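You operate a simulated robot arm through the tools that you are given. There is no shell and no other tool. Be economical: measure what you need, move in short steps, check, and stop when the job is done.

You are at the controls of a simulated two-armed robot. One attempt, no reset.

JOB
Clear the brush off the ledge, put the key back, switch on and start the teal hopper's line.
Fine: the brush goes on the table before the start; the key goes in the starter; leave the line running.
Where things are to end (x, y in the base frame): brush within 60 mm of [650, 0].

The check looks at the end state, three seconds after you hand in, the way a careful person would. Anything else that was tipped, shoved, dropped, spilled or broken makes it a failure.

ROBOT AND FRAMES
Two 7-joint arms with fingered hands on one trunk, on a base that drives. Base frame: it is fixed to the floor where the robot stands at the start and does not move with it; the origin is under the middle of the robot, x ahead of it, y to its left, z up; the surface under the hand at the start is at about z = 800. Lengths are in mm, angles in degrees, forces in N, time in s.
The left shoulder is at the start at [70, 172, 1352], the right one opposite. Places, roughly: brush [250, 1500, 750]; long line hopper gate lever [1200, 1300, 1000]; long line hopper isolator [500, 700, 900]; long line hopper start button [500, 500, 900]; long line lock of the starter box [600, 600, 900]; plywood table [800, -100, 800]. Payload 5 kg a hand.
Tool frame (each hand has its own): the origin (TCP) lies between the finger pads and is the grasp point; the fingertips stand 43 mm ahead of it; z points along the fingers, y is the line along which they close. The gripper opens to 144 mm. The gripper's body begins 50 mm behind the TCP. The gripper is a hand of 5 fingers: y runs from the thumb to the fingers, the wrist lies at [-21, -124, -221] in the tool frame, and closing takes about 1.5 s.
Orientation is told as [roll, pitch, yaw] about the base's x, y, z axes, in that order, counted from this pose: with the fingers straight down and the wrist toward the robot, the tool's x, y and z point along [0, 1, 0], [1, 0, 0] and [0, 0, -1] of the base frame.

CONTROLS
- The arms move only by the tool nudge_tool. It takes "left_plan", "right_plan" or both (then of equal length, played together; a hand with none holds still); each is a list of rows, each a list of 2 entries, a list of its own where there are three numbers: the shift along the tool's x, y, z in units of 30 mm (1.0 is 30 mm), then the turn, a rotation vector about the tool's x, y, z in units of 5 degrees (1.0 is 5 degrees). In form: [[[tx, ty, tz], [ax, ay, az]], ...]. A call has 1 to 10 rows; each row shifts and turns the commanded pose from where the row before left it, along the tool's axes as they then stand. "left_fingers" and "right_fingers" are, for a hand that has rows, the finger opening in mm, from 0 to 144, set as the call begins (left out, the last holds). A call with a number of a shift or a turn outside -1 to 1 is refused whole. A row lasts 0.2 s, in which the tool goes at most 50 mm and 8.6 degrees; a call with a longer step from one row to the next is refused whole, and so is a gripper value outside its range. A pose out of reach is approached as far as the arm can. The call stops where the force on the tool passes 70 N (or 10 N more than at its start, if that is more) or the arm is blocked; 0.2 s more then pass. Each finger travels about 45 mm/s and halts on what it meets, pressing with about 22 N; the grip force reading is that of the motor and also rises with nothing between the fingers. The clock runs only during rows and for 0.2 s after the last one: add rows that do not move to give the fingers time. It gives the time, the measured TCP pose, the force on the tool (base axes), the opening and the grip force at its end, in the units of the frame above (readings bear some noise), with the torque about the TCP (base axes, N m) and any sound that the robot's microphone picked up, and new pictures: "views" is both (left out), scene, wrist or none (wrist: the cameras of the hands that moved).
- Cameras (640 x 400 px; columns grow to the right, rows downward): "scene" is now at [117.7, 3.4, 1573.4]; the picture's right is [0.13, -0.99, 0.00], its down [-0.70, -0.09, -0.71] and it looks along [0.70, 0.09, -0.71] (base axes); focal length 226 px, centre (320, 200). "left" rides on the left gripper at [-86, -108, -168] in its tool frame; the picture's right is [-0.80, -0.28, 0.53], its down [0.54, -0.73, 0.42] and it looks along [0.27, 0.63, 0.73] (tool axes); focal length 275 px, centre (320, 200). "right" rides on the right gripper at [86, -108, -168] in its tool frame; the picture's right is [-0.80, 0.28, -0.53], its down [-0.54, -0.73, 0.42] and it looks along [-0.27, 0.63, 0.73] (tool axes); focal length 275 px, centre (320, 200). There is no depth. A picture from a camera that has moved, and an enlarged one, comes with that camera's place and axes in the base frame and with its lens. The place of the scene camera against the robot may be out by one fixed shift of up to 25 mm in any direction.
- lift_body(by): slides the trunk up (or, below 0, down) by that many mm; the arms and the scene camera ride with it, the base frame stays. It gives what a move gives, with no picture.
- steer(legs): drives the robot by 1 to 6 legs, each [ahead, left, turn to the left] in mm, mm and degrees, along the robot's own axes; the way and the turn of a leg run together, so that a leg with both is an arc; at most 1500 mm and 180 degrees a leg. The arms and the cameras ride along, it lands a little off, and it stops where it bumps. It gives what a move gives, and a new picture of the scene camera.
- curl_fingers(index, middle, ring, little, thumb_bend, thumb_turn, hand): sets how far each is bent, from 0 (flat) to 100 (curled in); at 30 the hand is open as for a grip, at 70 the pads meet at the TCP. One left out holds its place. A second passes; each finger stops where it meets its share of the squeeze, and holds until it gets a number again. A gripper value or a shape takes the hand back. It gives what a move gives, with no picture; readings hold the bend of each and the force on index, middle, ring, little, thumb and palm. thumb_turn goes from beside the hand (0) to across from the fingers (100), as for a grip.
- hand_shape(shape, hand): the hand has 5 fingers and takes this shape, open, in about a second: jaw (thumb against the fingers, like two jaws); tri (thumb and two fingers); tip (a fingertip pinch); poke (one finger out to press); point (the index stretched); flat (the hand flat); cup (the hand cupped); fist (a fist). The gripper value then closes the fingers along that shape, each until it touches; the sizes above hold for jaw. It gives what a move gives, with no picture.
- head_to(pan, tilt): turns the head with the scene camera to pan (to the left, within 86 degrees either way) and tilt (down, from -29 to 69), counted from straight ahead of the robot. It gives what a move gives, and a new picture of the scene camera.
- close_up(camera, box): a new picture of the part [left, top, right, bottom] of that camera's present view, enlarged. The clock stands still meanwhile.
- close_job(): hands the job in; it is judged then, once.

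Go step by step. Nothing tells you exact positions but the pictures and the camera data: compare them with the known pose of the tool, close in by small moves and look again before you grip or let go. The budget is 120 turns and 260 pictures, counting those below and the enlarged ones. Unless the task says otherwise, let go and move clear before handing in, and close with one line.

The tools are called after ">>>" as name(argument=value, ...) on one line, values as JSON. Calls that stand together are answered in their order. nudge_tool: Moves the arms, as the interface text tells. Its arguments: {"type":"object","properties":{"left_plan":{"type":"array","items":{"type":"array"}},"left_fingers":{"type":"number"},"right_plan":{"type":"array","items":{"type":"array"}},"right_fingers":{"type":"number"},"views":{"type":"string","enum":["both","scene","wrist","none"]}},"required":[]} The other tools are called the same way: lift_body (by) slides the trunk up or down; hand_shape (shape, hand) gives the hand a shape; curl_fingers (index, middle, ring, little, thumb_bend, thumb_turn, hand) moves the fingers one by one; steer (legs) drives the base; head_to (pan, tilt) turns the head that bears the scene camera; close_up (camera, box) takes an enlarged picture of a part of a camera's view; close_job () hands the job in.

At the start:

```text
time: 0.0
left_tcp_pos: [441.6, 577.6, 1220.2]
left_orientation: [-0.1, 0.1, -0.1]
left_force: [-0.1, 0.3, -0.2]
left_torque: [0.06, 0.02, -0.04]
left_finger_gap: 143.6
left_grasp_force: 0.0
left_shape: jaw
left_bend: [30.0, 30.0, 30.0, 30.0, 30.0, 98.0]
left_finger forces: [0.0, 0.0, 0.0, 0.0, 0.1, 0.0]
right_tcp_pos: [706.7, 17.2, 1198.1]
right_orientation: [0.1, 0.0, 0.0]
right_force: [0.0, -0.3, 1.0]
right_torque: [-0.01, 0.0, -0.01]
right_finger_gap: 143.5
right_grasp_force: 0.1
right_shape: jaw
right_bend: [30.0, 30.0, 30.0, 30.0, 30.0, 98.0]
right_finger forces: [0.0, 0.0, 0.1, 0.0, 0.0, 0.0]
trunk travel left (down, up): [-450.0, 490.0]
robot x, y, heading: [-0.6, 1.9, -0.2]
head pan, tilt: [7.2, 45.1]
```

scene: 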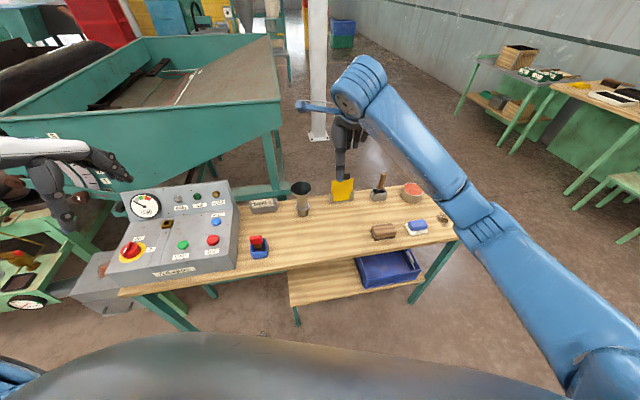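
right: 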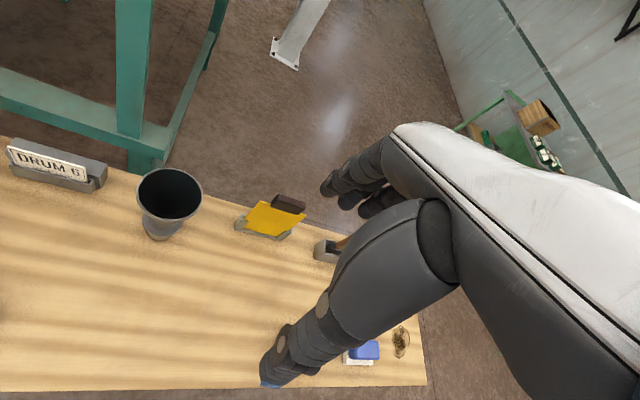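
left: 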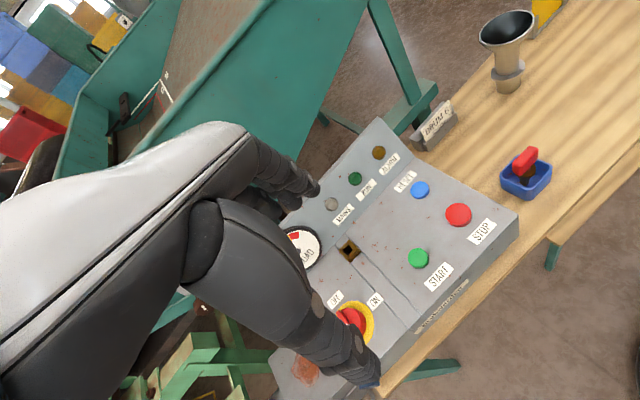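

I see a control box with isolator, key lock, start and stop buttons to my left, and a red-handled item in a blue tray that may be the key. I'll look closer at these and turn the head left to find the brush.

>>> close_up(camera="left", box=[260, 100, 580, 400])

>>> close_up(camera="scene", box=[80, 160, 300, 300])

>>> close_up(camera="scene", box=[240, 160, 470, 300])

>>> head_to(pan=75, tilt=35)

```text
1.33 times, centred on (420, 250) of left
camera zoom: at [334.1, 491.0, 1387.2], right [-0.28, -0.8, -0.53], down [-0.73, 0.54, -0.42], along [0.63, 0.27, -0.73], focal length 367 px, centre (187, 133)
```

zoom: 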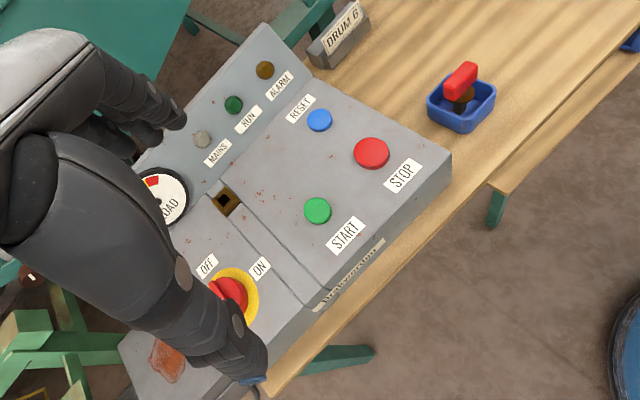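

```text
2.86 times, centred on (190, 230) of scene
camera zoom: at [117.7, 3.4, 1573.4], right [0.13, -0.99, 0.0], down [-0.7, -0.09, -0.71], along [0.7, 0.09, -0.71], focal length 646 px, centre (691, 114)
```

zoom: 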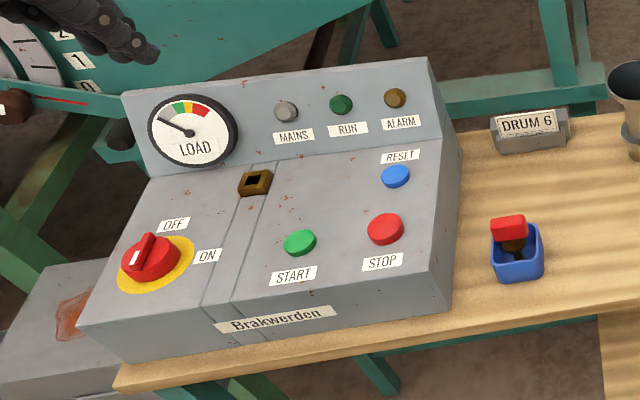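

```text
2.78 times, centred on (355, 230) of scene
camera zoom: at [117.7, 3.4, 1573.4], right [0.13, -0.99, 0.0], down [-0.7, -0.09, -0.71], along [0.7, 0.09, -0.71], focal length 629 px, centre (223, 116)
```

zoom: 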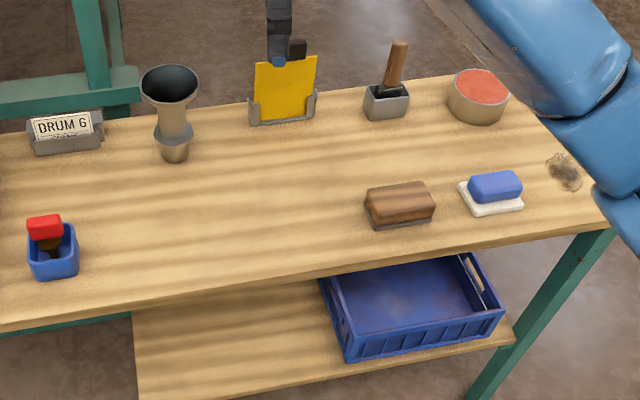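

```text
time: 1.4
left_tcp_pos: [442.5, 578.2, 1218.3]
left_orientation: [-0.1, 0.0, 0.0]
left_force: [-0.1, -0.7, -0.6]
left_torque: [-0.01, 0.03, 0.02]
left_finger_gap: 143.5
left_grasp_force: 0.1
left_shape: jaw
left_bend: [30.0, 30.0, 30.0, 30.0, 30.0, 98.0]
left_finger forces: [0.1, 0.0, 0.0, 0.0, 0.0, 0.1]
right_tcp_pos: [707.0, 14.5, 1197.3]
right_orientation: [-0.1, 0.0, 0.0]
right_force: [-0.2, 0.8, -0.6]
right_torque: [0.0, 0.04, 0.02]
right_finger_gap: 143.8
right_grasp_force: 0.1
right_shape: jaw
right_bend: [30.0, 30.0, 30.0, 30.0, 30.0, 98.0]
right_finger forces: [0.1, 0.0, 0.1, 0.0, 0.0, 0.0]
trunk travel left (down, up): [-450.0, 490.0]
robot x, y, heading: [-3.8, 1.2, 0.1]
head pan, tilt: [75.0, 35.0]
camera scene: at [60.0, 78.3, 1588.3], right [0.97, -0.26, 0.0], down [-0.15, -0.55, -0.82], along [0.21, 0.79, -0.57], focal length 226 px, centre (320, 200)
```

scene: 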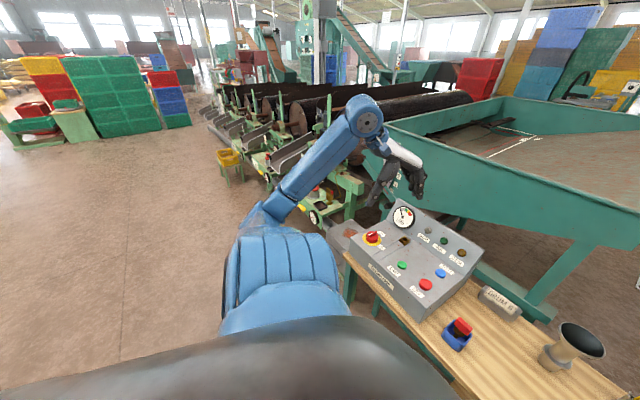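

The arm hides the ledge; I'll zoom in on the area beyond it and the gate area.

>>> close_up(camera="scene", box=[200, 80, 420, 240])

>>> head_to(pan=50, tilt=25)

```text
2.50 times, centred on (310, 160) of scene
camera zoom: at [60.0, 78.3, 1588.3], right [0.97, -0.26, 0.0], down [-0.15, -0.55, -0.82], along [0.21, 0.79, -0.57], focal length 565 px, centre (345, 300)
```

zoom: 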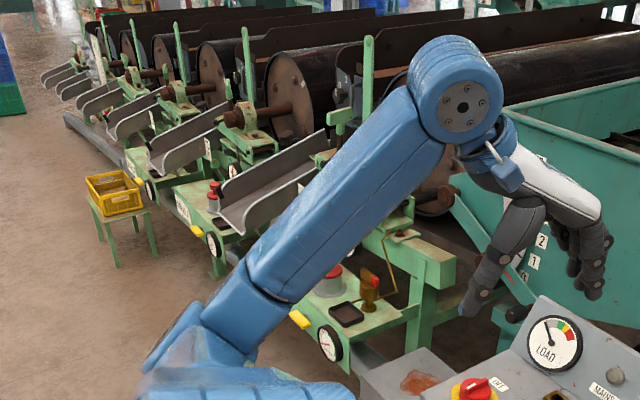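

```text
time: 2.3
left_tcp_pos: [444.1, 576.0, 1219.1]
left_orientation: [-0.1, 0.0, 0.0]
left_force: [-0.2, 0.5, -0.5]
left_torque: [-0.02, 0.02, 0.02]
left_finger_gap: 143.9
left_grasp_force: 0.0
left_shape: jaw
left_bend: [30.0, 30.0, 30.0, 30.0, 30.0, 98.0]
left_finger forces: [0.0, 0.0, 0.1, 0.0, 0.0, 0.0]
right_tcp_pos: [706.5, 17.1, 1197.3]
right_orientation: [0.1, 0.0, 0.0]
right_force: [0.9, 0.9, -0.1]
right_torque: [0.0, 0.03, 0.01]
right_finger_gap: 143.8
right_grasp_force: 0.0
right_shape: jaw
right_bend: [30.0, 30.0, 30.0, 30.0, 30.0, 98.0]
right_finger forces: [0.0, 0.0, 0.1, 0.0, 0.0, 0.0]
trunk travel left (down, up): [-450.0, 490.0]
robot x, y, heading: [2.4, -3.5, 0.1]
head pan, tilt: [50.0, 25.0]
camera scene: at [96.3, 63.9, 1604.1], right [0.77, -0.64, 0.0], down [-0.27, -0.32, -0.91], along [0.58, 0.69, -0.42], focal length 226 px, centre (320, 200)
```

scene: 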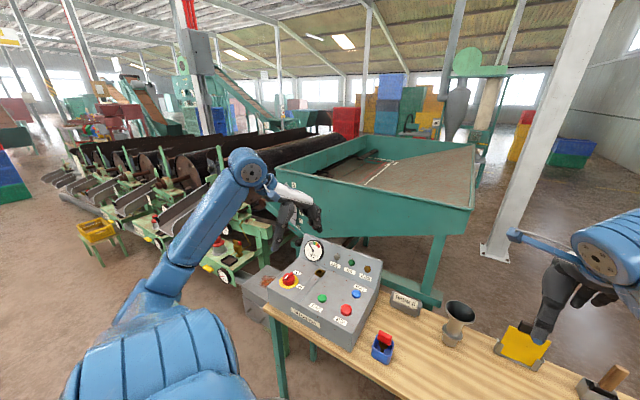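

The ledge near [250, 1500] is hidden behind the arm. I'll back off and slide left to view it.

>>> steer(legs=[[-250, 0, 0], [0, 700, 0]])

>>> head_to(pan=60, tilt=40)

```text
time: 7.5
left_tcp_pos: [199.8, 1270.1, 1218.6]
left_orientation: [0.0, 0.0, -0.6]
left_force: [0.1, -0.4, 0.5]
left_torque: [0.0, -0.02, 0.02]
left_finger_gap: 143.7
left_grasp_force: 0.1
left_shape: jaw
left_bend: [30.0, 30.0, 30.0, 30.0, 30.0, 98.0]
left_finger forces: [0.1, 0.1, 0.1, 0.0, 0.0, 0.0]
right_tcp_pos: [458.4, 706.5, 1197.8]
right_orientation: [0.0, 0.0, -0.6]
right_force: [-0.9, 0.0, 0.7]
right_torque: [-0.03, -0.01, -0.03]
right_finger_gap: 143.8
right_grasp_force: 0.0
right_shape: jaw
right_bend: [30.0, 30.0, 30.0, 30.0, 30.0, 98.0]
right_finger forces: [0.0, 0.1, 0.0, 0.0, 0.1, 0.0]
trunk travel left (down, up): [-450.0, 490.0]
robot x, y, heading: [-247.7, 696.5, -0.4]
head pan, tilt: [50.0, 25.0]
camera scene: at [-151.7, 760.2, 1604.1], right [0.76, -0.65, 0.0], down [-0.27, -0.32, -0.91], along [0.59, 0.69, -0.42], focal length 226 px, centre (320, 200)
```

scene: 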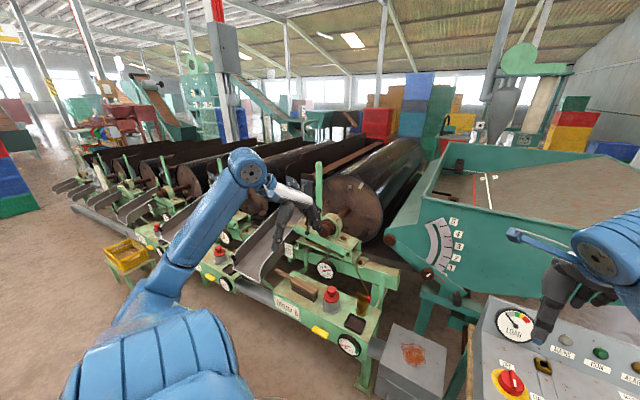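

```text
time: 8.3
left_tcp_pos: [199.4, 1270.7, 1218.7]
left_orientation: [-0.1, 0.0, -0.6]
left_force: [0.2, 1.2, -0.9]
left_torque: [-0.01, 0.01, 0.02]
left_finger_gap: 143.7
left_grasp_force: 0.2
left_shape: jaw
left_bend: [30.0, 30.0, 30.0, 30.0, 30.0, 98.0]
left_finger forces: [0.1, 0.0, 0.0, 0.1, 0.0, 0.0]
right_tcp_pos: [459.1, 708.3, 1197.0]
right_orientation: [-0.1, 0.0, -0.6]
right_force: [-0.1, -0.1, 0.3]
right_torque: [-0.01, 0.0, 0.01]
right_finger_gap: 143.7
right_grasp_force: 0.0
right_shape: jaw
right_bend: [30.0, 30.0, 30.0, 30.0, 30.0, 98.0]
right_finger forces: [0.0, 0.0, 0.0, 0.0, 0.0, 0.0]
trunk travel left (down, up): [-450.0, 490.0]
robot x, y, heading: [-247.6, 697.9, -0.6]
head pan, tilt: [60.0, 40.0]
camera scene: at [-168.3, 764.2, 1580.8], right [0.86, -0.51, 0.0], down [-0.33, -0.55, -0.77], along [0.39, 0.66, -0.64], focal length 226 px, centre (320, 200)
```

scene: 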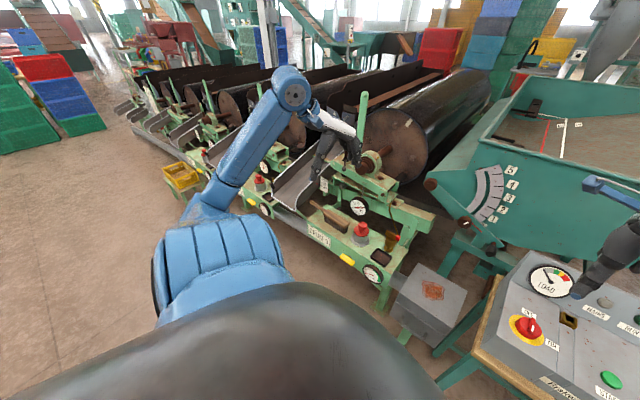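

>>> close_up(camera="scene", box=[270, 160, 450, 290])

>>> close_up(camera="scene", box=[400, 140, 580, 270])

>>> close_up(camera="left", box=[0, 0, 640, 400])

```text
3.08 times, centred on (360, 225) of scene
camera zoom: at [-168.3, 764.2, 1580.8], right [0.86, -0.51, 0.0], down [-0.33, -0.55, -0.77], along [0.39, 0.66, -0.64], focal length 695 px, centre (197, 123)
```

zoom: 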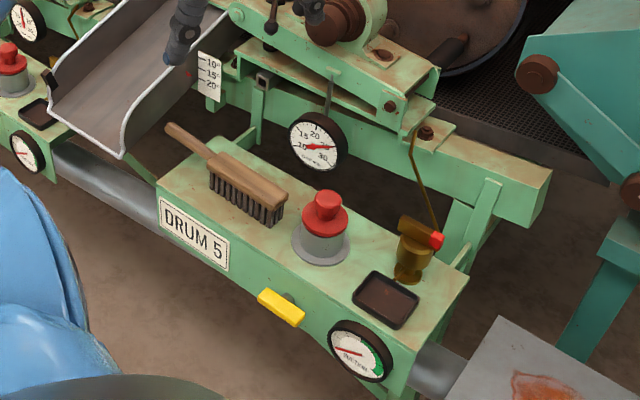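

```text
3.08 times, centred on (490, 205) of scene
camera zoom: at [-168.3, 764.2, 1580.8], right [0.86, -0.51, 0.0], down [-0.33, -0.55, -0.77], along [0.39, 0.66, -0.64], focal length 695 px, centre (-203, 185)
```

zoom: 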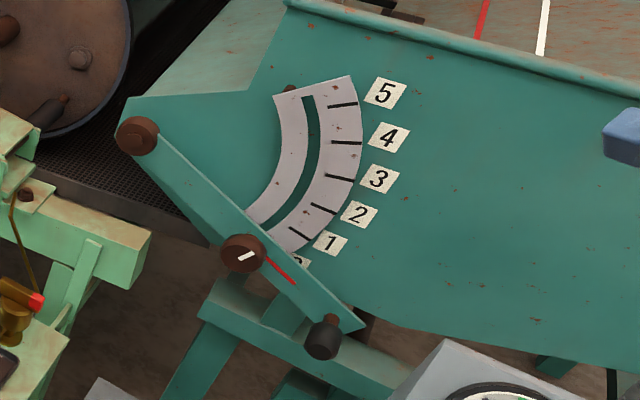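

```text
1.00 times, centred on (320, 200) of left (not enlarged: the box is as wide or as high as the picture)
camera zoom: at [89.9, 1186.0, 1387.1], right [-0.29, -0.79, -0.53], down [-0.72, 0.55, -0.42], along [0.63, 0.26, -0.73], focal length 275 px, centre (320, 200)
```

zoom: 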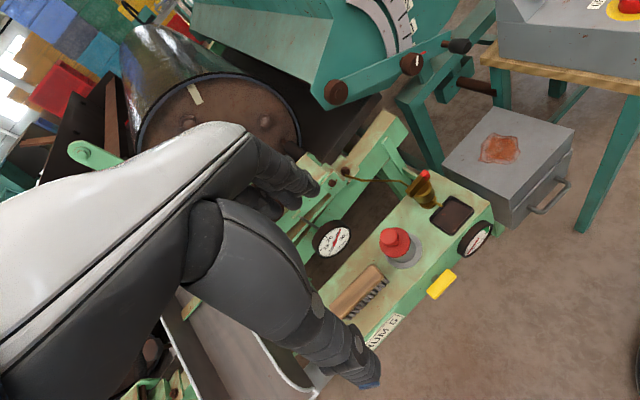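

The brush lies on the Drum 5 ledge at about [305, 1400, 790], handle toward +y, with an e-stop about 130 mm on its −y side. I'll back off and drive left so it sits squarely in the left hand's reach.

>>> steer(legs=[[-150, 0, 0], [0, 450, 0]])

>>> head_to(pan=20, tilt=45)

```text
time: 12.0
left_tcp_pos: [60.5, 1711.6, 1218.9]
left_orientation: [0.0, 0.0, -1.1]
left_force: [-0.5, -0.9, -1.1]
left_torque: [-0.01, 0.0, 0.01]
left_finger_gap: 144.0
left_grasp_force: 0.1
left_shape: jaw
left_bend: [30.0, 30.0, 30.0, 30.0, 30.0, 98.0]
left_finger forces: [0.0, 0.0, 0.0, 0.0, 0.0, 0.1]
right_tcp_pos: [315.5, 1144.5, 1198.3]
right_orientation: [0.0, -0.1, -1.1]
right_force: [0.2, -0.4, -0.6]
right_torque: [0.01, -0.01, 0.0]
right_finger_gap: 143.9
right_grasp_force: 0.1
right_shape: jaw
right_bend: [30.0, 30.0, 30.0, 30.0, 30.0, 98.0]
right_finger forces: [0.0, 0.0, 0.0, 0.0, 0.1, 0.0]
trunk travel left (down, up): [-450.0, 490.0]
robot x, y, heading: [-393.1, 1141.9, -1.0]
head pan, tilt: [60.0, 40.0]
camera scene: at [-311.6, 1207.1, 1580.8], right [0.86, -0.52, 0.0], down [-0.33, -0.55, -0.77], along [0.39, 0.66, -0.64], focal length 226 px, centre (320, 200)
```

scene: 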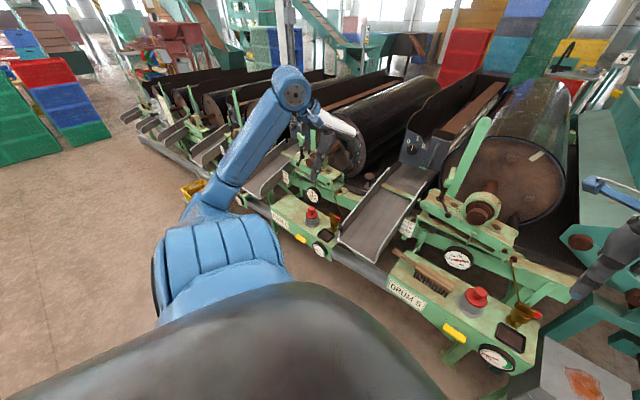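

```text
time: 13.0
left_tcp_pos: [60.6, 1711.1, 1219.3]
left_orientation: [0.0, 0.0, -1.2]
left_force: [0.4, -0.2, -0.3]
left_torque: [0.01, -0.02, -0.01]
left_finger_gap: 143.4
left_grasp_force: 0.1
left_shape: jaw
left_bend: [30.0, 30.0, 30.0, 30.0, 30.0, 98.0]
left_finger forces: [0.1, 0.0, 0.0, 0.0, 0.0, 0.0]
right_tcp_pos: [314.3, 1145.5, 1197.5]
right_orientation: [0.1, 0.0, -1.1]
right_force: [-0.1, -0.5, 0.7]
right_torque: [0.0, 0.0, 0.0]
right_finger_gap: 143.5
right_grasp_force: 0.0
right_shape: jaw
right_bend: [30.0, 30.0, 30.0, 30.0, 30.0, 98.0]
right_finger forces: [0.0, 0.0, 0.0, 0.0, 0.0, 0.1]
trunk travel left (down, up): [-450.0, 490.0]
robot x, y, heading: [-392.1, 1139.4, -0.9]
head pan, tilt: [20.0, 45.0]
camera scene: at [-278.6, 1161.1, 1573.6], right [0.33, -0.95, 0.0], down [-0.67, -0.23, -0.71], along [0.67, 0.23, -0.71], focal length 226 px, centre (320, 200)
```

scene: 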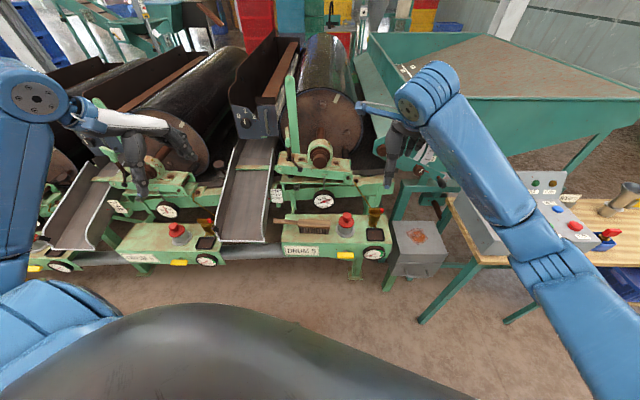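

The brush is in clear view now; I'll zoom in for its position and direction.

>>> close_up(camera="scene", box=[220, 140, 420, 280])

>>> close_up(camera="right", box=[0, 0, 640, 400])

```text
2.86 times, centred on (320, 210) of scene
camera zoom: at [-278.6, 1161.1, 1573.6], right [0.33, -0.95, 0.0], down [-0.67, -0.23, -0.71], along [0.67, 0.23, -0.71], focal length 646 px, centre (320, 171)
```

zoom: 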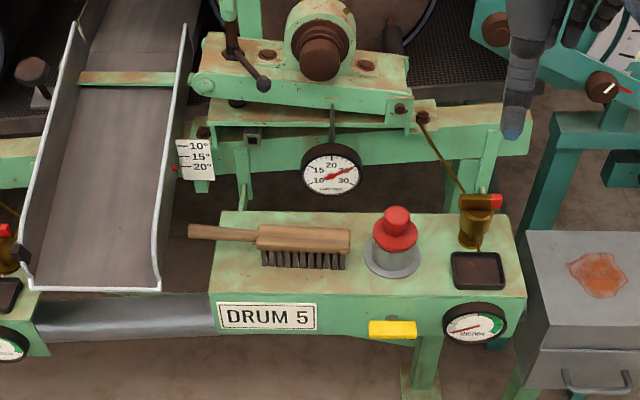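

```text
1.00 times, centred on (320, 200) of right (not enlarged: the box is as wide or as high as the picture)
camera zoom: at [207.9, 1233.5, 1364.1], right [0.27, -0.8, 0.53], down [-0.74, -0.53, -0.42], along [0.62, -0.28, -0.73], focal length 275 px, centre (320, 200)
```

zoom: 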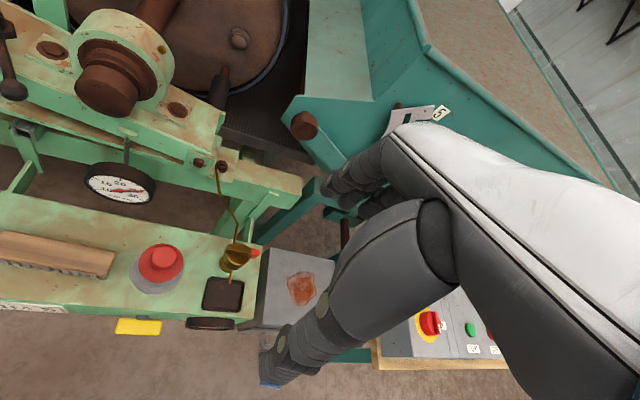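

Brush: wood top at z≈800, ledge at ≈745, head centre ≈[307, 1390], yaw ≈15°, with a dial behind it at x≈413. I'll move the right hand aside and bring the left hand over the brush.

>>> nudge_tool(left_plan=[[[-1, 0.78, 0], [0, 0, 0]], [[-1, 0.78, 0], [0, 0, 0]], [[-1, 0.78, 0], [0, 0, 0]], [[-1, 0.78, 0], [0, 0, 0]], [[-1, 0.78, 0], [0, 0, 0]], [[-1, 0.78, 0], [0, 0, 0]], [[-1, 0.78, 0], [0, 0, 0]], [[-1, 0.78, 0], [0, 0, 0]], [[-1, 0.78, 0], [0, 0, 0]], [[-1, 0.78, 0], [0, 0, 0]]], right_plan=[[[-0.67, -0.6, 0], [0, 0, 0]], [[-0.67, -0.6, 0], [0, 0, 0]], [[-0.67, -0.6, 0], [0, 0, 0]], [[-0.67, -0.6, 0], [0, 0, 0]], [[-0.67, -0.6, 0], [0, 0, 0]], [[-0.67, -0.6, 0], [0, 0, 0]], [[-0.67, -0.6, 0], [0, 0, 0]], [[-0.67, -0.6, 0], [0, 0, 0]], [[-0.67, -0.6, 0], [0, 0, 0]], [[-0.67, -0.6, 0], [0, 0, 0]]], left_fingers=95, views="none")

>>> nudge_tool(left_plan=[[[0, 0, 0], [0, 0, -1]], [[0, 0, 0], [0, 0, -1]], [[0, 0, 0], [0, 0, -1]], [[0, 0, 1], [0, 0, -0.14]], [[0, 0, 1], [0, 0, 0]], [[0, 0, 1], [0, 0, 0]], [[0, 0, 1], [0, 0, 0]], [[0, 0, 1], [0, 0, 0]], [[0, 0, 1], [0, 0, 0]]], views="both")

```text
time: 15.2
left_tcp_pos: [291.1, 1403.9, 1219.3]
left_orientation: [0.1, -0.1, -0.9]
left_force: [0.8, -0.2, -0.1]
left_torque: [0.03, -0.02, 0.02]
left_finger_gap: 95.4
left_grasp_force: 0.1
left_shape: jaw
left_bend: [27.0, 39.0, 36.0, 36.0, 62.0, 100.0]
left_finger forces: [0.0, 0.0, 0.0, 0.0, 0.0, 0.1]
right_tcp_pos: [136.5, 944.5, 1196.6]
right_orientation: [0.1, 0.2, -1.1]
right_force: [-0.7, -1.4, -0.2]
right_torque: [0.07, -0.01, 0.01]
right_finger_gap: 143.8
right_grasp_force: 0.0
right_shape: jaw
right_bend: [30.0, 30.0, 30.0, 30.0, 30.0, 98.0]
right_finger forces: [0.1, 0.0, 0.1, 0.1, 0.0, 0.0]
right hand out of reach, approached as far as the arm can: row 10
trunk travel left (down, up): [-450.0, 490.0]
robot x, y, heading: [-390.4, 1142.8, -0.9]
head pan, tilt: [20.0, 45.0]
```

```text
time: 17.2
left_tcp_pos: [289.0, 1407.9, 1042.5]
left_orientation: [-0.1, 0.0, 14.7]
left_force: [-0.4, 0.2, 1.1]
left_torque: [-0.01, 0.01, -0.03]
left_finger_gap: 95.1
left_grasp_force: 0.1
left_shape: jaw
left_bend: [27.0, 39.0, 36.0, 36.0, 62.0, 100.0]
left_finger forces: [0.1, 0.0, 0.1, 0.0, 0.1, 0.0]
right_tcp_pos: [136.3, 946.9, 1197.3]
right_orientation: [-0.1, 0.1, -1.2]
right_force: [-0.1, -0.4, 0.0]
right_torque: [-0.02, 0.0, -0.01]
right_finger_gap: 143.9
right_grasp_force: 0.1
right_shape: jaw
right_bend: [30.0, 30.0, 30.0, 30.0, 30.0, 98.0]
right_finger forces: [0.0, 0.0, 0.0, 0.0, 0.0, 0.0]
trunk travel left (down, up): [-450.0, 490.0]
robot x, y, heading: [-392.0, 1139.8, -1.0]
head pan, tilt: [20.0, 45.0]
camera scene: at [-278.4, 1161.6, 1573.6], right [0.33, -0.95, 0.0], down [-0.67, -0.23, -0.71], along [0.67, 0.23, -0.71], focal length 226 px, centre (320, 200)
camera left: at [206.3, 1296.7, 1209.1], right [-0.07, -0.84, -0.53], down [-0.84, 0.34, -0.42], along [0.54, 0.42, -0.73], focal length 275 px, centre (320, 200)
```

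scene: 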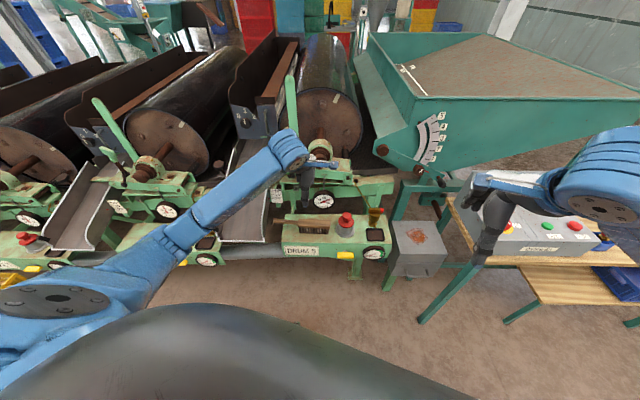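
left: 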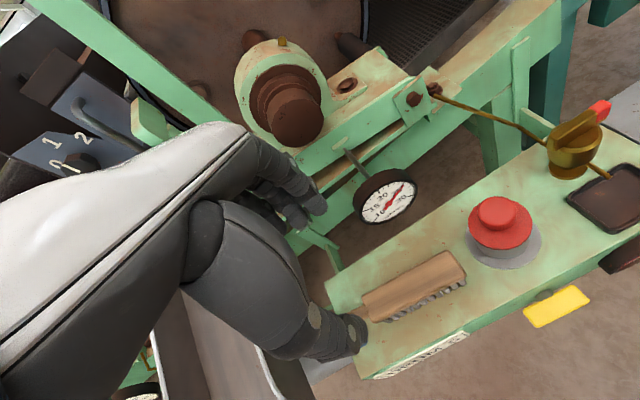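

Hand is aligned in yaw; brush axis passes about [300, 1402]. I'll correct slightly and descend to just above it.

>>> nudge_tool(left_plan=[[[-0.29, 0.3, 0.9], [0, 0, 0]], [[0, 0, 0.9], [0, 0, 0]], [[0, 0, 0.9], [0, 0, 0]], [[0, 0, 0.9], [0, 0, 0]], [[0, 0, 0.9], [0, 0, 0]], [[0, 0, 0.9], [0, 0, 0]]], views="both")

>>> close_up(camera="scene", box=[250, 160, 390, 270])

```text
time: 18.6
left_tcp_pos: [300.9, 1402.2, 878.3]
left_orientation: [0.0, 0.0, 14.7]
left_force: [0.0, -0.2, -0.2]
left_torque: [0.03, 0.01, 0.03]
left_finger_gap: 95.3
left_grasp_force: 0.0
left_shape: jaw
left_bend: [27.0, 39.0, 36.0, 36.0, 62.0, 100.0]
left_finger forces: [0.1, 0.0, 0.0, 0.0, 0.0, 0.0]
right_tcp_pos: [136.9, 946.7, 1197.3]
right_orientation: [-0.1, 0.2, -1.1]
right_force: [-0.8, -0.1, -0.5]
right_torque: [0.0, 0.03, 0.02]
right_finger_gap: 144.0
right_grasp_force: 0.1
right_shape: jaw
right_bend: [30.0, 30.0, 30.0, 30.0, 30.0, 98.0]
right_finger forces: [0.1, 0.1, 0.0, 0.0, 0.1, 0.1]
trunk travel left (down, up): [-450.0, 490.0]
robot x, y, heading: [-392.9, 1147.9, -1.1]
head pan, tilt: [20.0, 45.0]
camera scene: at [-278.3, 1161.1, 1573.6], right [0.33, -0.95, 0.0], down [-0.67, -0.23, -0.71], along [0.67, 0.23, -0.71], focal length 226 px, centre (320, 200)
camera left: at [218.1, 1291.3, 1046.1], right [-0.07, -0.84, -0.53], down [-0.84, 0.34, -0.42], along [0.54, 0.42, -0.73], focal length 275 px, centre (320, 200)
```

scene: 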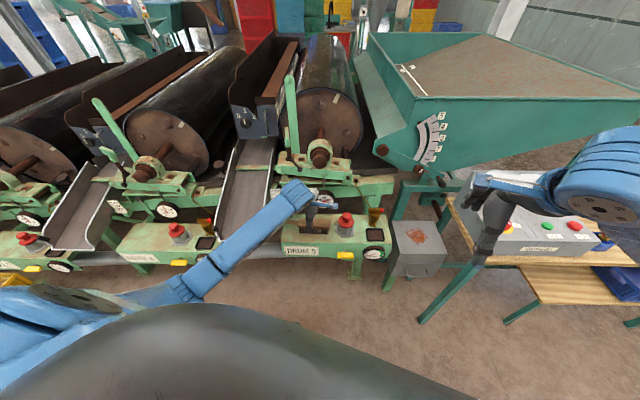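
left: 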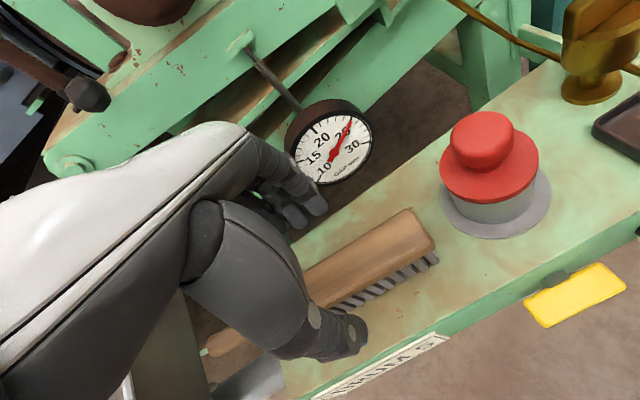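

```text
3.64 times, centred on (320, 215) of scene
camera zoom: at [-278.3, 1161.1, 1573.6], right [0.33, -0.95, 0.0], down [-0.67, -0.23, -0.71], along [0.67, 0.23, -0.71], focal length 822 px, centre (320, 146)
```

zoom: 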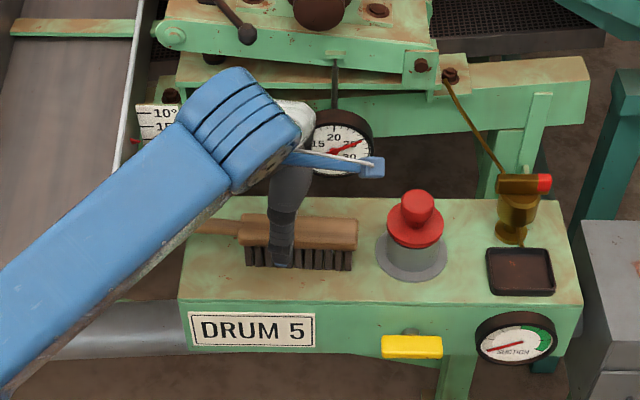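

Clearance to the dial is tight but adequate with a narrower opening; brush centre is a few mm further +x. I'll set 80 mm and descend in part, checking.

>>> nudge_tool(left_plan=[[[0, 0.13, 0], [0, 0, 0]], [[0, 0, 0], [0, 0, 0]], [[0, 0, 0.5], [0, 0, 0]], [[0, 0, 0.5], [0, 0, 0]], [[0, 0, 0.5], [0, 0, 0]]], left_fingers=80, views="wrist")

>>> close_up(camera="scene", box=[250, 160, 390, 270])

```text
time: 19.8
left_tcp_pos: [303.2, 1402.0, 833.2]
left_orientation: [0.0, 0.0, 14.7]
left_force: [0.3, -0.6, -0.5]
left_torque: [0.0, 0.03, 0.04]
left_finger_gap: 80.5
left_grasp_force: 0.0
left_shape: jaw
left_bend: [74.0, 42.0, 39.0, 41.0, 67.0, 100.0]
left_finger forces: [0.0, 0.0, 0.0, 0.0, 0.0, 0.1]
right_tcp_pos: [137.0, 946.5, 1196.9]
right_orientation: [-0.1, 0.2, -1.0]
right_force: [-0.1, -0.6, 0.0]
right_torque: [0.0, -0.01, 0.0]
right_finger_gap: 143.6
right_grasp_force: 0.1
right_shape: jaw
right_bend: [30.0, 30.0, 30.0, 30.0, 30.0, 98.0]
right_finger forces: [0.1, 0.1, 0.1, 0.1, 0.0, 0.1]
trunk travel left (down, up): [-450.0, 490.0]
robot x, y, heading: [-389.5, 1143.9, -0.9]
head pan, tilt: [20.0, 45.0]
camera left: at [220.5, 1291.2, 1001.4], right [-0.07, -0.84, -0.53], down [-0.84, 0.34, -0.42], along [0.54, 0.42, -0.73], focal length 275 px, centre (320, 200)
```

left: 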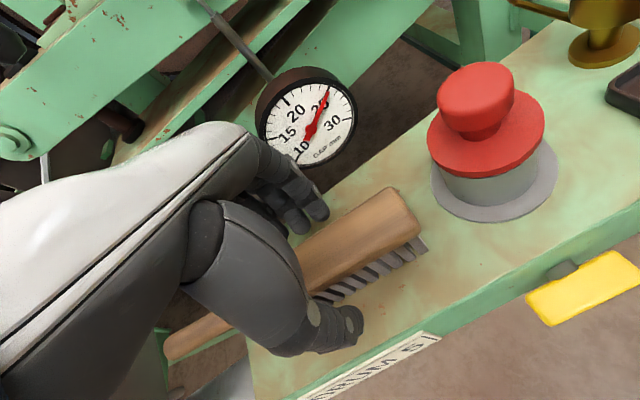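

```text
3.64 times, centred on (320, 215) of scene
camera zoom: at [-278.5, 1161.1, 1573.6], right [0.33, -0.95, 0.0], down [-0.67, -0.23, -0.71], along [0.67, 0.23, -0.71], focal length 822 px, centre (320, 146)
```

zoom: 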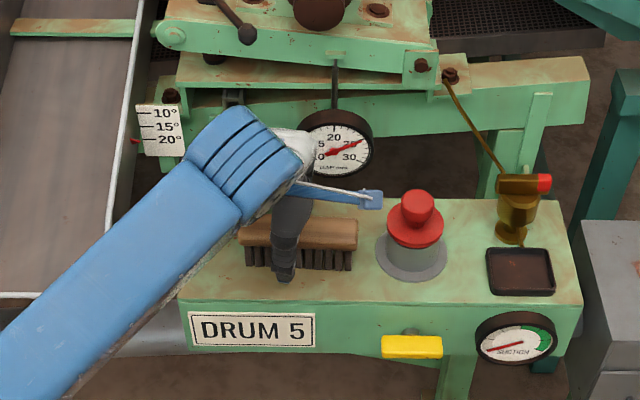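

Clear of the dial, brush between thumb and fingers. I'll descend the last 38 mm.

>>> nudge_tool(left_plan=[[[0, 0, 0.4], [0, 0, 0]], [[0, 0, 0.4], [0, 0, 0]], [[0, 0, 0.4], [0, 0, 0]]], views="wrist")

```text
time: 20.6
left_tcp_pos: [310.7, 1400.2, 818.5]
left_orientation: [-0.8, -1.8, 14.6]
left_force: [-2.5, 1.2, 41.8]
left_torque: [-0.78, 2.72, -0.1]
left_finger_gap: 83.9
left_grasp_force: 0.0
left_shape: jaw
left_bend: [74.0, 43.0, 39.0, 41.0, 66.0, 100.0]
left_finger forces: [0.0, 0.1, 0.1, 0.0, 41.4, 0.1]
right_tcp_pos: [133.8, 946.6, 1199.0]
right_orientation: [-0.1, 0.0, -1.0]
right_force: [0.8, 0.0, -0.2]
right_torque: [-0.06, 0.05, 0.0]
right_finger_gap: 143.5
right_grasp_force: 0.0
right_shape: jaw
right_bend: [30.0, 30.0, 30.0, 30.0, 30.0, 98.0]
right_finger forces: [0.0, 0.0, 0.0, 0.0, 0.0, 0.1]
trunk travel left (down, up): [-450.0, 490.0]
robot x, y, heading: [-390.6, 1142.9, -1.0]
head pan, tilt: [20.0, 45.0]
stopped in row 3 (left hand): the force on the tool passed its limit at 82 N (the readings are from after the stop); the commanded pose is now the measured one
camera left: at [223.2, 1290.5, 984.8], right [-0.06, -0.84, -0.53], down [-0.83, 0.34, -0.45], along [0.56, 0.41, -0.72], focal length 275 px, centre (320, 200)
```

left: 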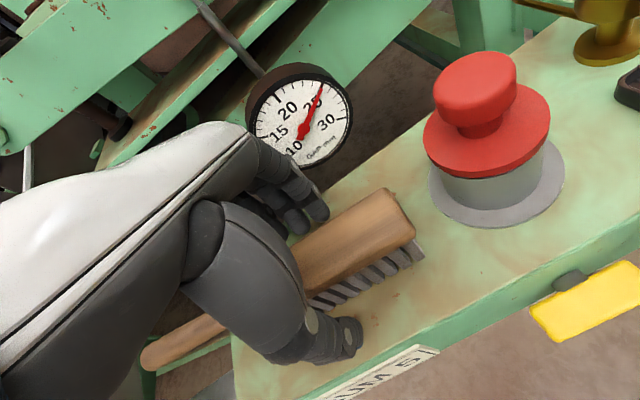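

The thumb touched the ledge, so the ledge is ≈773 and the brush top ≈822: the height is already right. I'll back up 8 mm, level the hand and close on the head.

>>> nudge_tool(left_plan=[[[0, -0.05, -0.3], [0.31, 0.25, 0]], [[0, 0, 0], [0, 0, 0]]], views="none")

>>> nudge_tool(left_plan=[[[0, 0, 0], [0, 0, 0]], [[0, 0, 0], [0, 0, 0]], [[0, 0, 0], [0, 0, 0]], [[0, 0, 0], [0, 0, 0]], [[0, 0, 0], [0, 0, 0]], [[0, 0, 0], [0, 0, 0]], [[0, 0, 0], [0, 0, 0]]], left_fingers=20, views="wrist")

```text
time: 21.2
left_tcp_pos: [308.2, 1401.0, 820.7]
left_orientation: [0.9, 0.5, 14.6]
left_force: [0.8, -0.3, -1.5]
left_torque: [-0.02, -0.02, 0.07]
left_finger_gap: 38.0
left_grasp_force: 22.1
left_shape: jaw
left_bend: [74.0, 56.0, 52.0, 48.0, 77.0, 100.0]
left_finger forces: [10.6, 5.8, 0.1, 0.0, 16.0, 0.1]
right_tcp_pos: [136.3, 947.6, 1197.6]
right_orientation: [-0.1, 0.2, -1.1]
right_force: [-0.9, 0.3, -0.2]
right_torque: [0.0, -0.01, 0.03]
right_finger_gap: 143.7
right_grasp_force: 0.1
right_shape: jaw
right_bend: [30.0, 30.0, 30.0, 30.0, 30.0, 98.0]
right_finger forces: [0.0, 0.0, 0.0, 0.1, 0.1, 0.1]
trunk travel left (down, up): [-450.0, 490.0]
robot x, y, heading: [-394.4, 1140.3, -0.8]
head pan, tilt: [20.0, 45.0]
```

```text
time: 22.8
left_tcp_pos: [308.1, 1400.9, 822.8]
left_orientation: [0.7, 0.5, 14.6]
left_force: [-0.4, 0.1, -0.4]
left_torque: [0.03, -0.02, 0.0]
left_finger_gap: 34.9
left_grasp_force: 21.8
left_shape: jaw
left_bend: [74.0, 57.0, 56.0, 57.0, 75.0, 100.0]
left_finger forces: [10.6, 4.8, 2.2, 0.1, 17.8, 0.1]
right_tcp_pos: [137.2, 946.9, 1197.2]
right_orientation: [-0.2, 0.3, -1.2]
right_force: [-0.6, -0.3, -0.4]
right_torque: [-0.04, 0.01, 0.0]
right_finger_gap: 143.7
right_grasp_force: 0.1
right_shape: jaw
right_bend: [30.0, 30.0, 30.0, 30.0, 30.0, 98.0]
right_finger forces: [0.1, 0.0, 0.0, 0.0, 0.0, 0.0]
trunk travel left (down, up): [-450.0, 490.0]
robot x, y, heading: [-396.4, 1141.8, -0.9]
head pan, tilt: [20.0, 45.0]
camera left: at [227.3, 1288.2, 989.0], right [-0.08, -0.84, -0.54], down [-0.84, 0.35, -0.41], along [0.53, 0.42, -0.73], focal length 275 px, centre (320, 200)
```

left: 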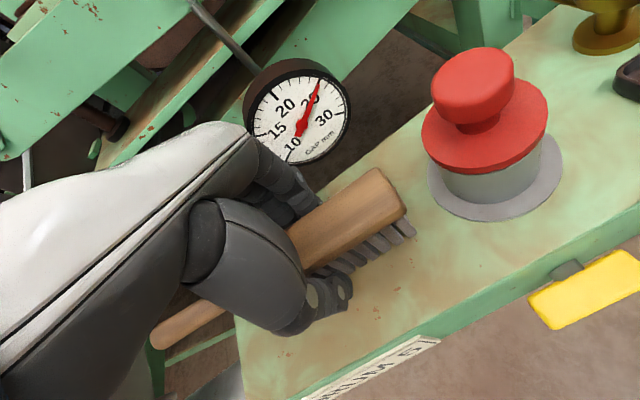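

The brush is gripped. I'll lift gently and check.

>>> nudge_tool(left_plan=[[[0, -0.1, -0.5], [0, 0, 0]], [[0, -0.2, -0.6], [0, 0, 0]], [[0, -0.3, -0.8], [0, 0, 0]], [[0, -0.3, -0.8], [0, 0, 0]], [[0, -0.3, -0.8], [0, 0, 0]], [[0, -0.3, -0.8], [0, 0, 0]]], views="both")

```text
time: 24.2
left_tcp_pos: [266.3, 1386.7, 949.9]
left_orientation: [0.6, 0.6, 14.6]
left_force: [-0.4, -0.1, -1.9]
left_torque: [0.01, 0.0, 0.03]
left_finger_gap: 34.6
left_grasp_force: 21.9
left_shape: jaw
left_bend: [74.0, 57.0, 56.0, 57.0, 75.0, 100.0]
left_finger forces: [10.6, 4.9, 2.3, 0.1, 17.9, 0.0]
right_tcp_pos: [136.4, 947.5, 1197.6]
right_orientation: [0.1, 0.2, -1.1]
right_force: [-1.0, -0.3, 0.3]
right_torque: [0.03, -0.01, 0.0]
right_finger_gap: 143.8
right_grasp_force: 0.0
right_shape: jaw
right_bend: [30.0, 30.0, 30.0, 30.0, 30.0, 98.0]
right_finger forces: [0.0, 0.0, 0.0, 0.0, 0.0, 0.1]
trunk travel left (down, up): [-450.0, 490.0]
robot x, y, heading: [-398.2, 1143.6, -0.8]
head pan, tilt: [20.0, 45.0]
camera scene: at [-278.6, 1160.8, 1573.5], right [0.33, -0.95, 0.0], down [-0.67, -0.23, -0.71], along [0.67, 0.23, -0.71], focal length 226 px, centre (320, 200)
camera left: at [185.2, 1274.8, 1117.4], right [-0.08, -0.84, -0.54], down [-0.84, 0.35, -0.41], along [0.53, 0.42, -0.73], focal length 275 px, centre (320, 200)
```

scene: 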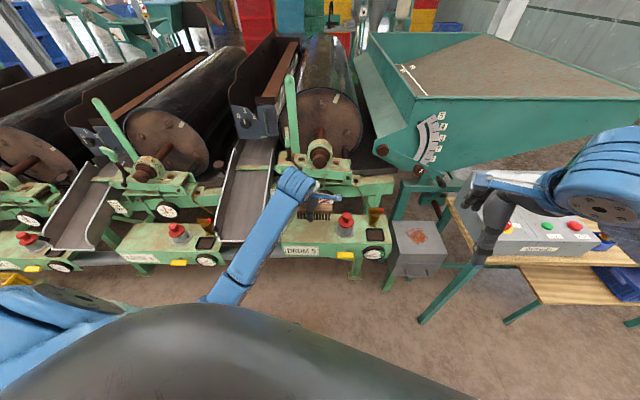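
left: 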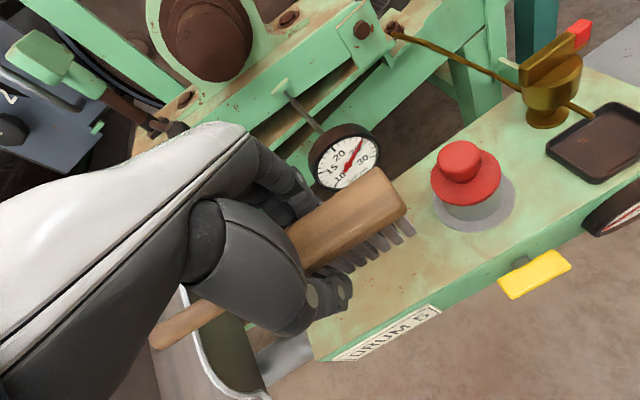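

The brush is held firmly. I'll raise it high and drive back to the table, with the robot at about [-20, -230].

>>> nudge_tool(left_plan=[[[0, -0.2, -1], [0, 0, 0]], [[0, -0.2, -1], [0, 0, 0]], [[0, -0.2, -1], [0, 0, 0]], [[0, -0.2, -1], [0, 0, 0]], [[0, -0.2, -1], [0, 0, 0]], [[0, -0.2, -1], [0, 0, 0]], [[0, -0.2, -1], [0, 0, 0]]], views="none")

>>> steer(legs=[[0, -1370, 0.9], [380, 0, 0]])

>>> head_to(pan=10, tilt=50)

```text
time: 25.8
left_tcp_pos: [237.9, 1453.1, 1141.8]
left_orientation: [8.3, -2.0, 19.3]
left_force: [-0.4, 0.2, -2.2]
left_torque: [-0.02, 0.03, -0.03]
left_finger_gap: 34.1
left_grasp_force: 21.6
left_shape: jaw
left_bend: [73.0, 58.0, 58.0, 57.0, 75.0, 100.0]
left_finger forces: [11.1, 4.5, 2.6, 0.0, 18.1, 0.0]
left hand out of reach, approached as far as the arm can: row 7
right_tcp_pos: [137.6, 952.0, 1198.0]
right_orientation: [-0.2, 0.1, -0.8]
right_force: [0.9, -0.8, -1.0]
right_torque: [-0.04, 0.02, 0.02]
right_finger_gap: 144.0
right_grasp_force: 0.0
right_shape: jaw
right_bend: [30.0, 30.0, 30.0, 30.0, 30.0, 98.0]
right_finger forces: [0.0, 0.1, 0.0, 0.0, 0.0, 0.0]
trunk travel left (down, up): [-450.0, 490.0]
robot x, y, heading: [-390.2, 1143.1, -0.8]
head pan, tilt: [20.0, 45.0]
stopped in row 7 (left hand): the arm was blocked; the commanded pose is now the measured one
```

```text
time: 34.5
left_tcp_pos: [591.4, 94.0, 1142.2]
left_orientation: [8.2, -2.0, 18.4]
left_force: [1.2, 0.3, -2.2]
left_torque: [0.01, -0.01, -0.02]
left_finger_gap: 34.2
left_grasp_force: 21.7
left_shape: jaw
left_bend: [73.0, 58.0, 58.0, 57.0, 75.0, 100.0]
left_finger forces: [11.0, 4.4, 2.6, 0.0, 18.1, 0.1]
right_tcp_pos: [485.7, -407.7, 1198.1]
right_orientation: [-0.1, 0.2, -1.7]
right_force: [-1.3, -0.6, 0.2]
right_torque: [0.03, -0.02, -0.01]
right_finger_gap: 143.9
right_grasp_force: 0.1
right_shape: jaw
right_bend: [30.0, 30.0, 30.0, 30.0, 30.0, 98.0]
right_finger forces: [0.0, 0.0, 0.0, 0.0, 0.1, 0.0]
trunk travel left (down, up): [-450.0, 490.0]
robot x, y, heading: [-42.4, -204.1, -1.7]
head pan, tilt: [20.0, 45.0]
camera scene: at [73.4, -187.8, 1573.6], right [0.31, -0.95, 0.0], down [-0.67, -0.22, -0.71], along [0.67, 0.22, -0.71], focal length 226 px, centre (320, 200)
```

scene: 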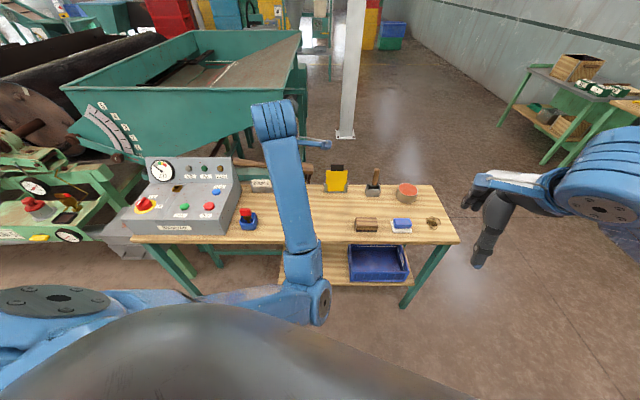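

```text
time: 35.3
left_tcp_pos: [592.6, 95.3, 1140.3]
left_orientation: [8.4, -2.0, 18.4]
left_force: [-0.5, 0.4, -1.7]
left_torque: [-0.02, -0.01, -0.03]
left_finger_gap: 33.7
left_grasp_force: 22.4
left_shape: jaw
left_bend: [73.0, 58.0, 58.0, 57.0, 75.0, 100.0]
left_finger forces: [11.0, 4.5, 2.5, 0.0, 18.0, 0.0]
right_tcp_pos: [486.8, -405.7, 1196.8]
right_orientation: [0.0, 0.1, -1.7]
right_force: [-1.1, 0.5, 0.2]
right_torque: [-0.01, 0.03, 0.02]
right_finger_gap: 143.8
right_grasp_force: 0.1
right_shape: jaw
right_bend: [30.0, 30.0, 30.0, 30.0, 30.0, 98.0]
right_finger forces: [0.0, 0.1, 0.1, 0.1, 0.0, 0.1]
trunk travel left (down, up): [-450.0, 490.0]
robot x, y, heading: [-41.3, -201.8, -1.8]
head pan, tilt: [10.0, 50.0]
camera scene: at [73.7, -202.2, 1566.5], right [0.15, -0.99, 0.0], down [-0.76, -0.11, -0.64], along [0.64, 0.09, -0.77], focal length 226 px, centre (320, 200)
```

scene: 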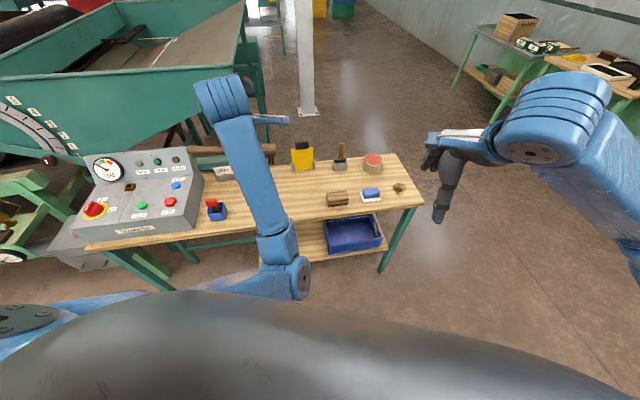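

At the table. I'll level the hand and bring the brush over about [654, -15] at z≈1000.

>>> nudge_tool(left_plan=[[[0, 0, 0], [0.2, -0.83, 0.4]], [[0, 0, 0], [0.2, -0.83, 0.4]], [[-0.68, 0.18, 0.78], [0, 0, 0]], [[-0.68, 0.18, 0.78], [0, 0, 0]], [[-0.68, 0.18, 0.78], [0, 0, 0]], [[-0.68, 0.18, 0.78], [0, 0, 0]], [[-0.68, 0.18, 0.78], [0, 0, 0]], [[-0.68, 0.18, 0.78], [0, 0, 0]]], views="both")

```text
time: 36.3
left_tcp_pos: [617.2, 137.4, 1129.3]
left_orientation: [5.9, -4.0, 19.2]
left_force: [-0.1, -0.3, -2.5]
left_torque: [0.0, -0.02, -0.01]
left_finger_gap: 34.2
left_grasp_force: 22.0
left_shape: jaw
left_bend: [73.0, 58.0, 58.0, 57.0, 75.0, 100.0]
left_finger forces: [10.9, 4.4, 2.6, 0.1, 17.9, 0.0]
right_tcp_pos: [486.1, -406.2, 1197.7]
right_orientation: [-0.1, 0.2, -1.7]
right_force: [-0.1, 0.0, -0.2]
right_torque: [0.02, -0.03, -0.02]
right_finger_gap: 143.8
right_grasp_force: 0.0
right_shape: jaw
right_bend: [30.0, 30.0, 30.0, 30.0, 30.0, 98.0]
right_finger forces: [0.1, 0.0, 0.0, 0.0, 0.0, 0.1]
trunk travel left (down, up): [-450.0, 490.0]
robot x, y, heading: [-36.3, -204.1, -1.6]
head pan, tilt: [10.0, 50.0]
stopped in row 5 (left hand): the arm was blocked; the commanded pose is now the measured one
camera scene: at [73.4, -201.7, 1566.6], right [0.14, -0.99, 0.0], down [-0.76, -0.11, -0.64], along [0.64, 0.09, -0.77], focal length 226 px, centre (320, 200)
camera left: at [537.4, 1.5, 1279.4], right [0.01, -0.78, -0.63], down [-0.85, 0.32, -0.41], along [0.53, 0.54, -0.66], focal length 275 px, centre (320, 200)
```

scene: 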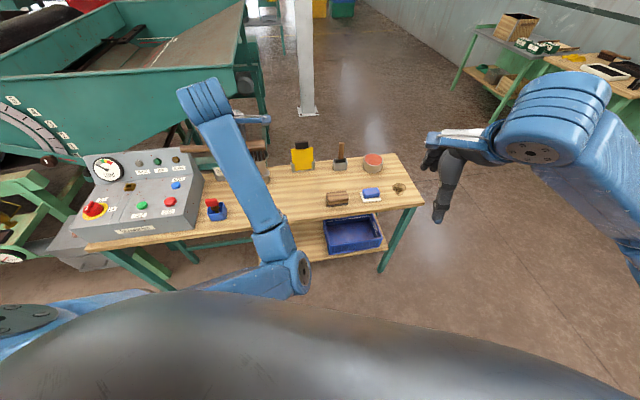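
left: 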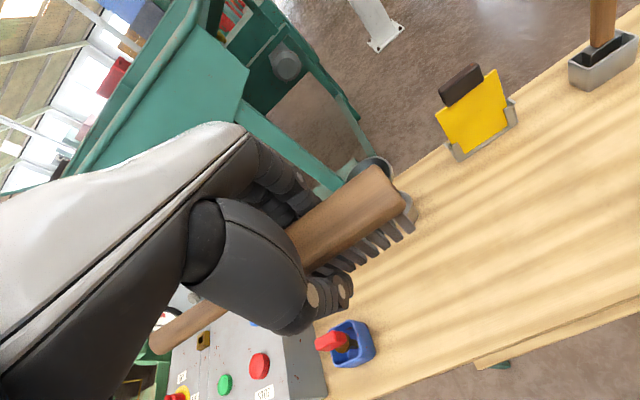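

The arm is near a joint limit up here. I'll lower first, as the posture was fine lower, then correct.

>>> nudge_tool(left_plan=[[[0, 0, 0.6], [0, 0, 0]], [[0, 0, 0.6], [0, 0, 0]], [[0, 0, 0.6], [0, 0, 0]], [[0, 0, 0.6], [0, 0, 0]]], views="none")

```text
time: 37.5
left_tcp_pos: [627.1, 166.2, 1083.5]
left_orientation: [6.5, -6.6, 20.3]
left_force: [0.6, 0.4, -1.3]
left_torque: [0.03, 0.01, -0.03]
left_finger_gap: 33.7
left_grasp_force: 22.2
left_shape: jaw
left_bend: [73.0, 58.0, 58.0, 57.0, 75.0, 100.0]
left_finger forces: [10.8, 4.4, 2.5, 0.0, 18.1, 0.1]
right_tcp_pos: [487.0, -405.7, 1198.2]
right_orientation: [0.0, 0.1, -1.7]
right_force: [-0.6, -0.2, -0.5]
right_torque: [0.01, -0.01, 0.01]
right_finger_gap: 143.9
right_grasp_force: 0.0
right_shape: jaw
right_bend: [30.0, 30.0, 30.0, 30.0, 30.0, 98.0]
right_finger forces: [0.0, 0.1, 0.0, 0.0, 0.1, 0.0]
trunk travel left (down, up): [-450.0, 490.0]
robot x, y, heading: [-40.3, -204.5, -1.9]
head pan, tilt: [10.0, 50.0]
stopped in row 4 (left hand): the arm was blocked; the commanded pose is now the measured one
```

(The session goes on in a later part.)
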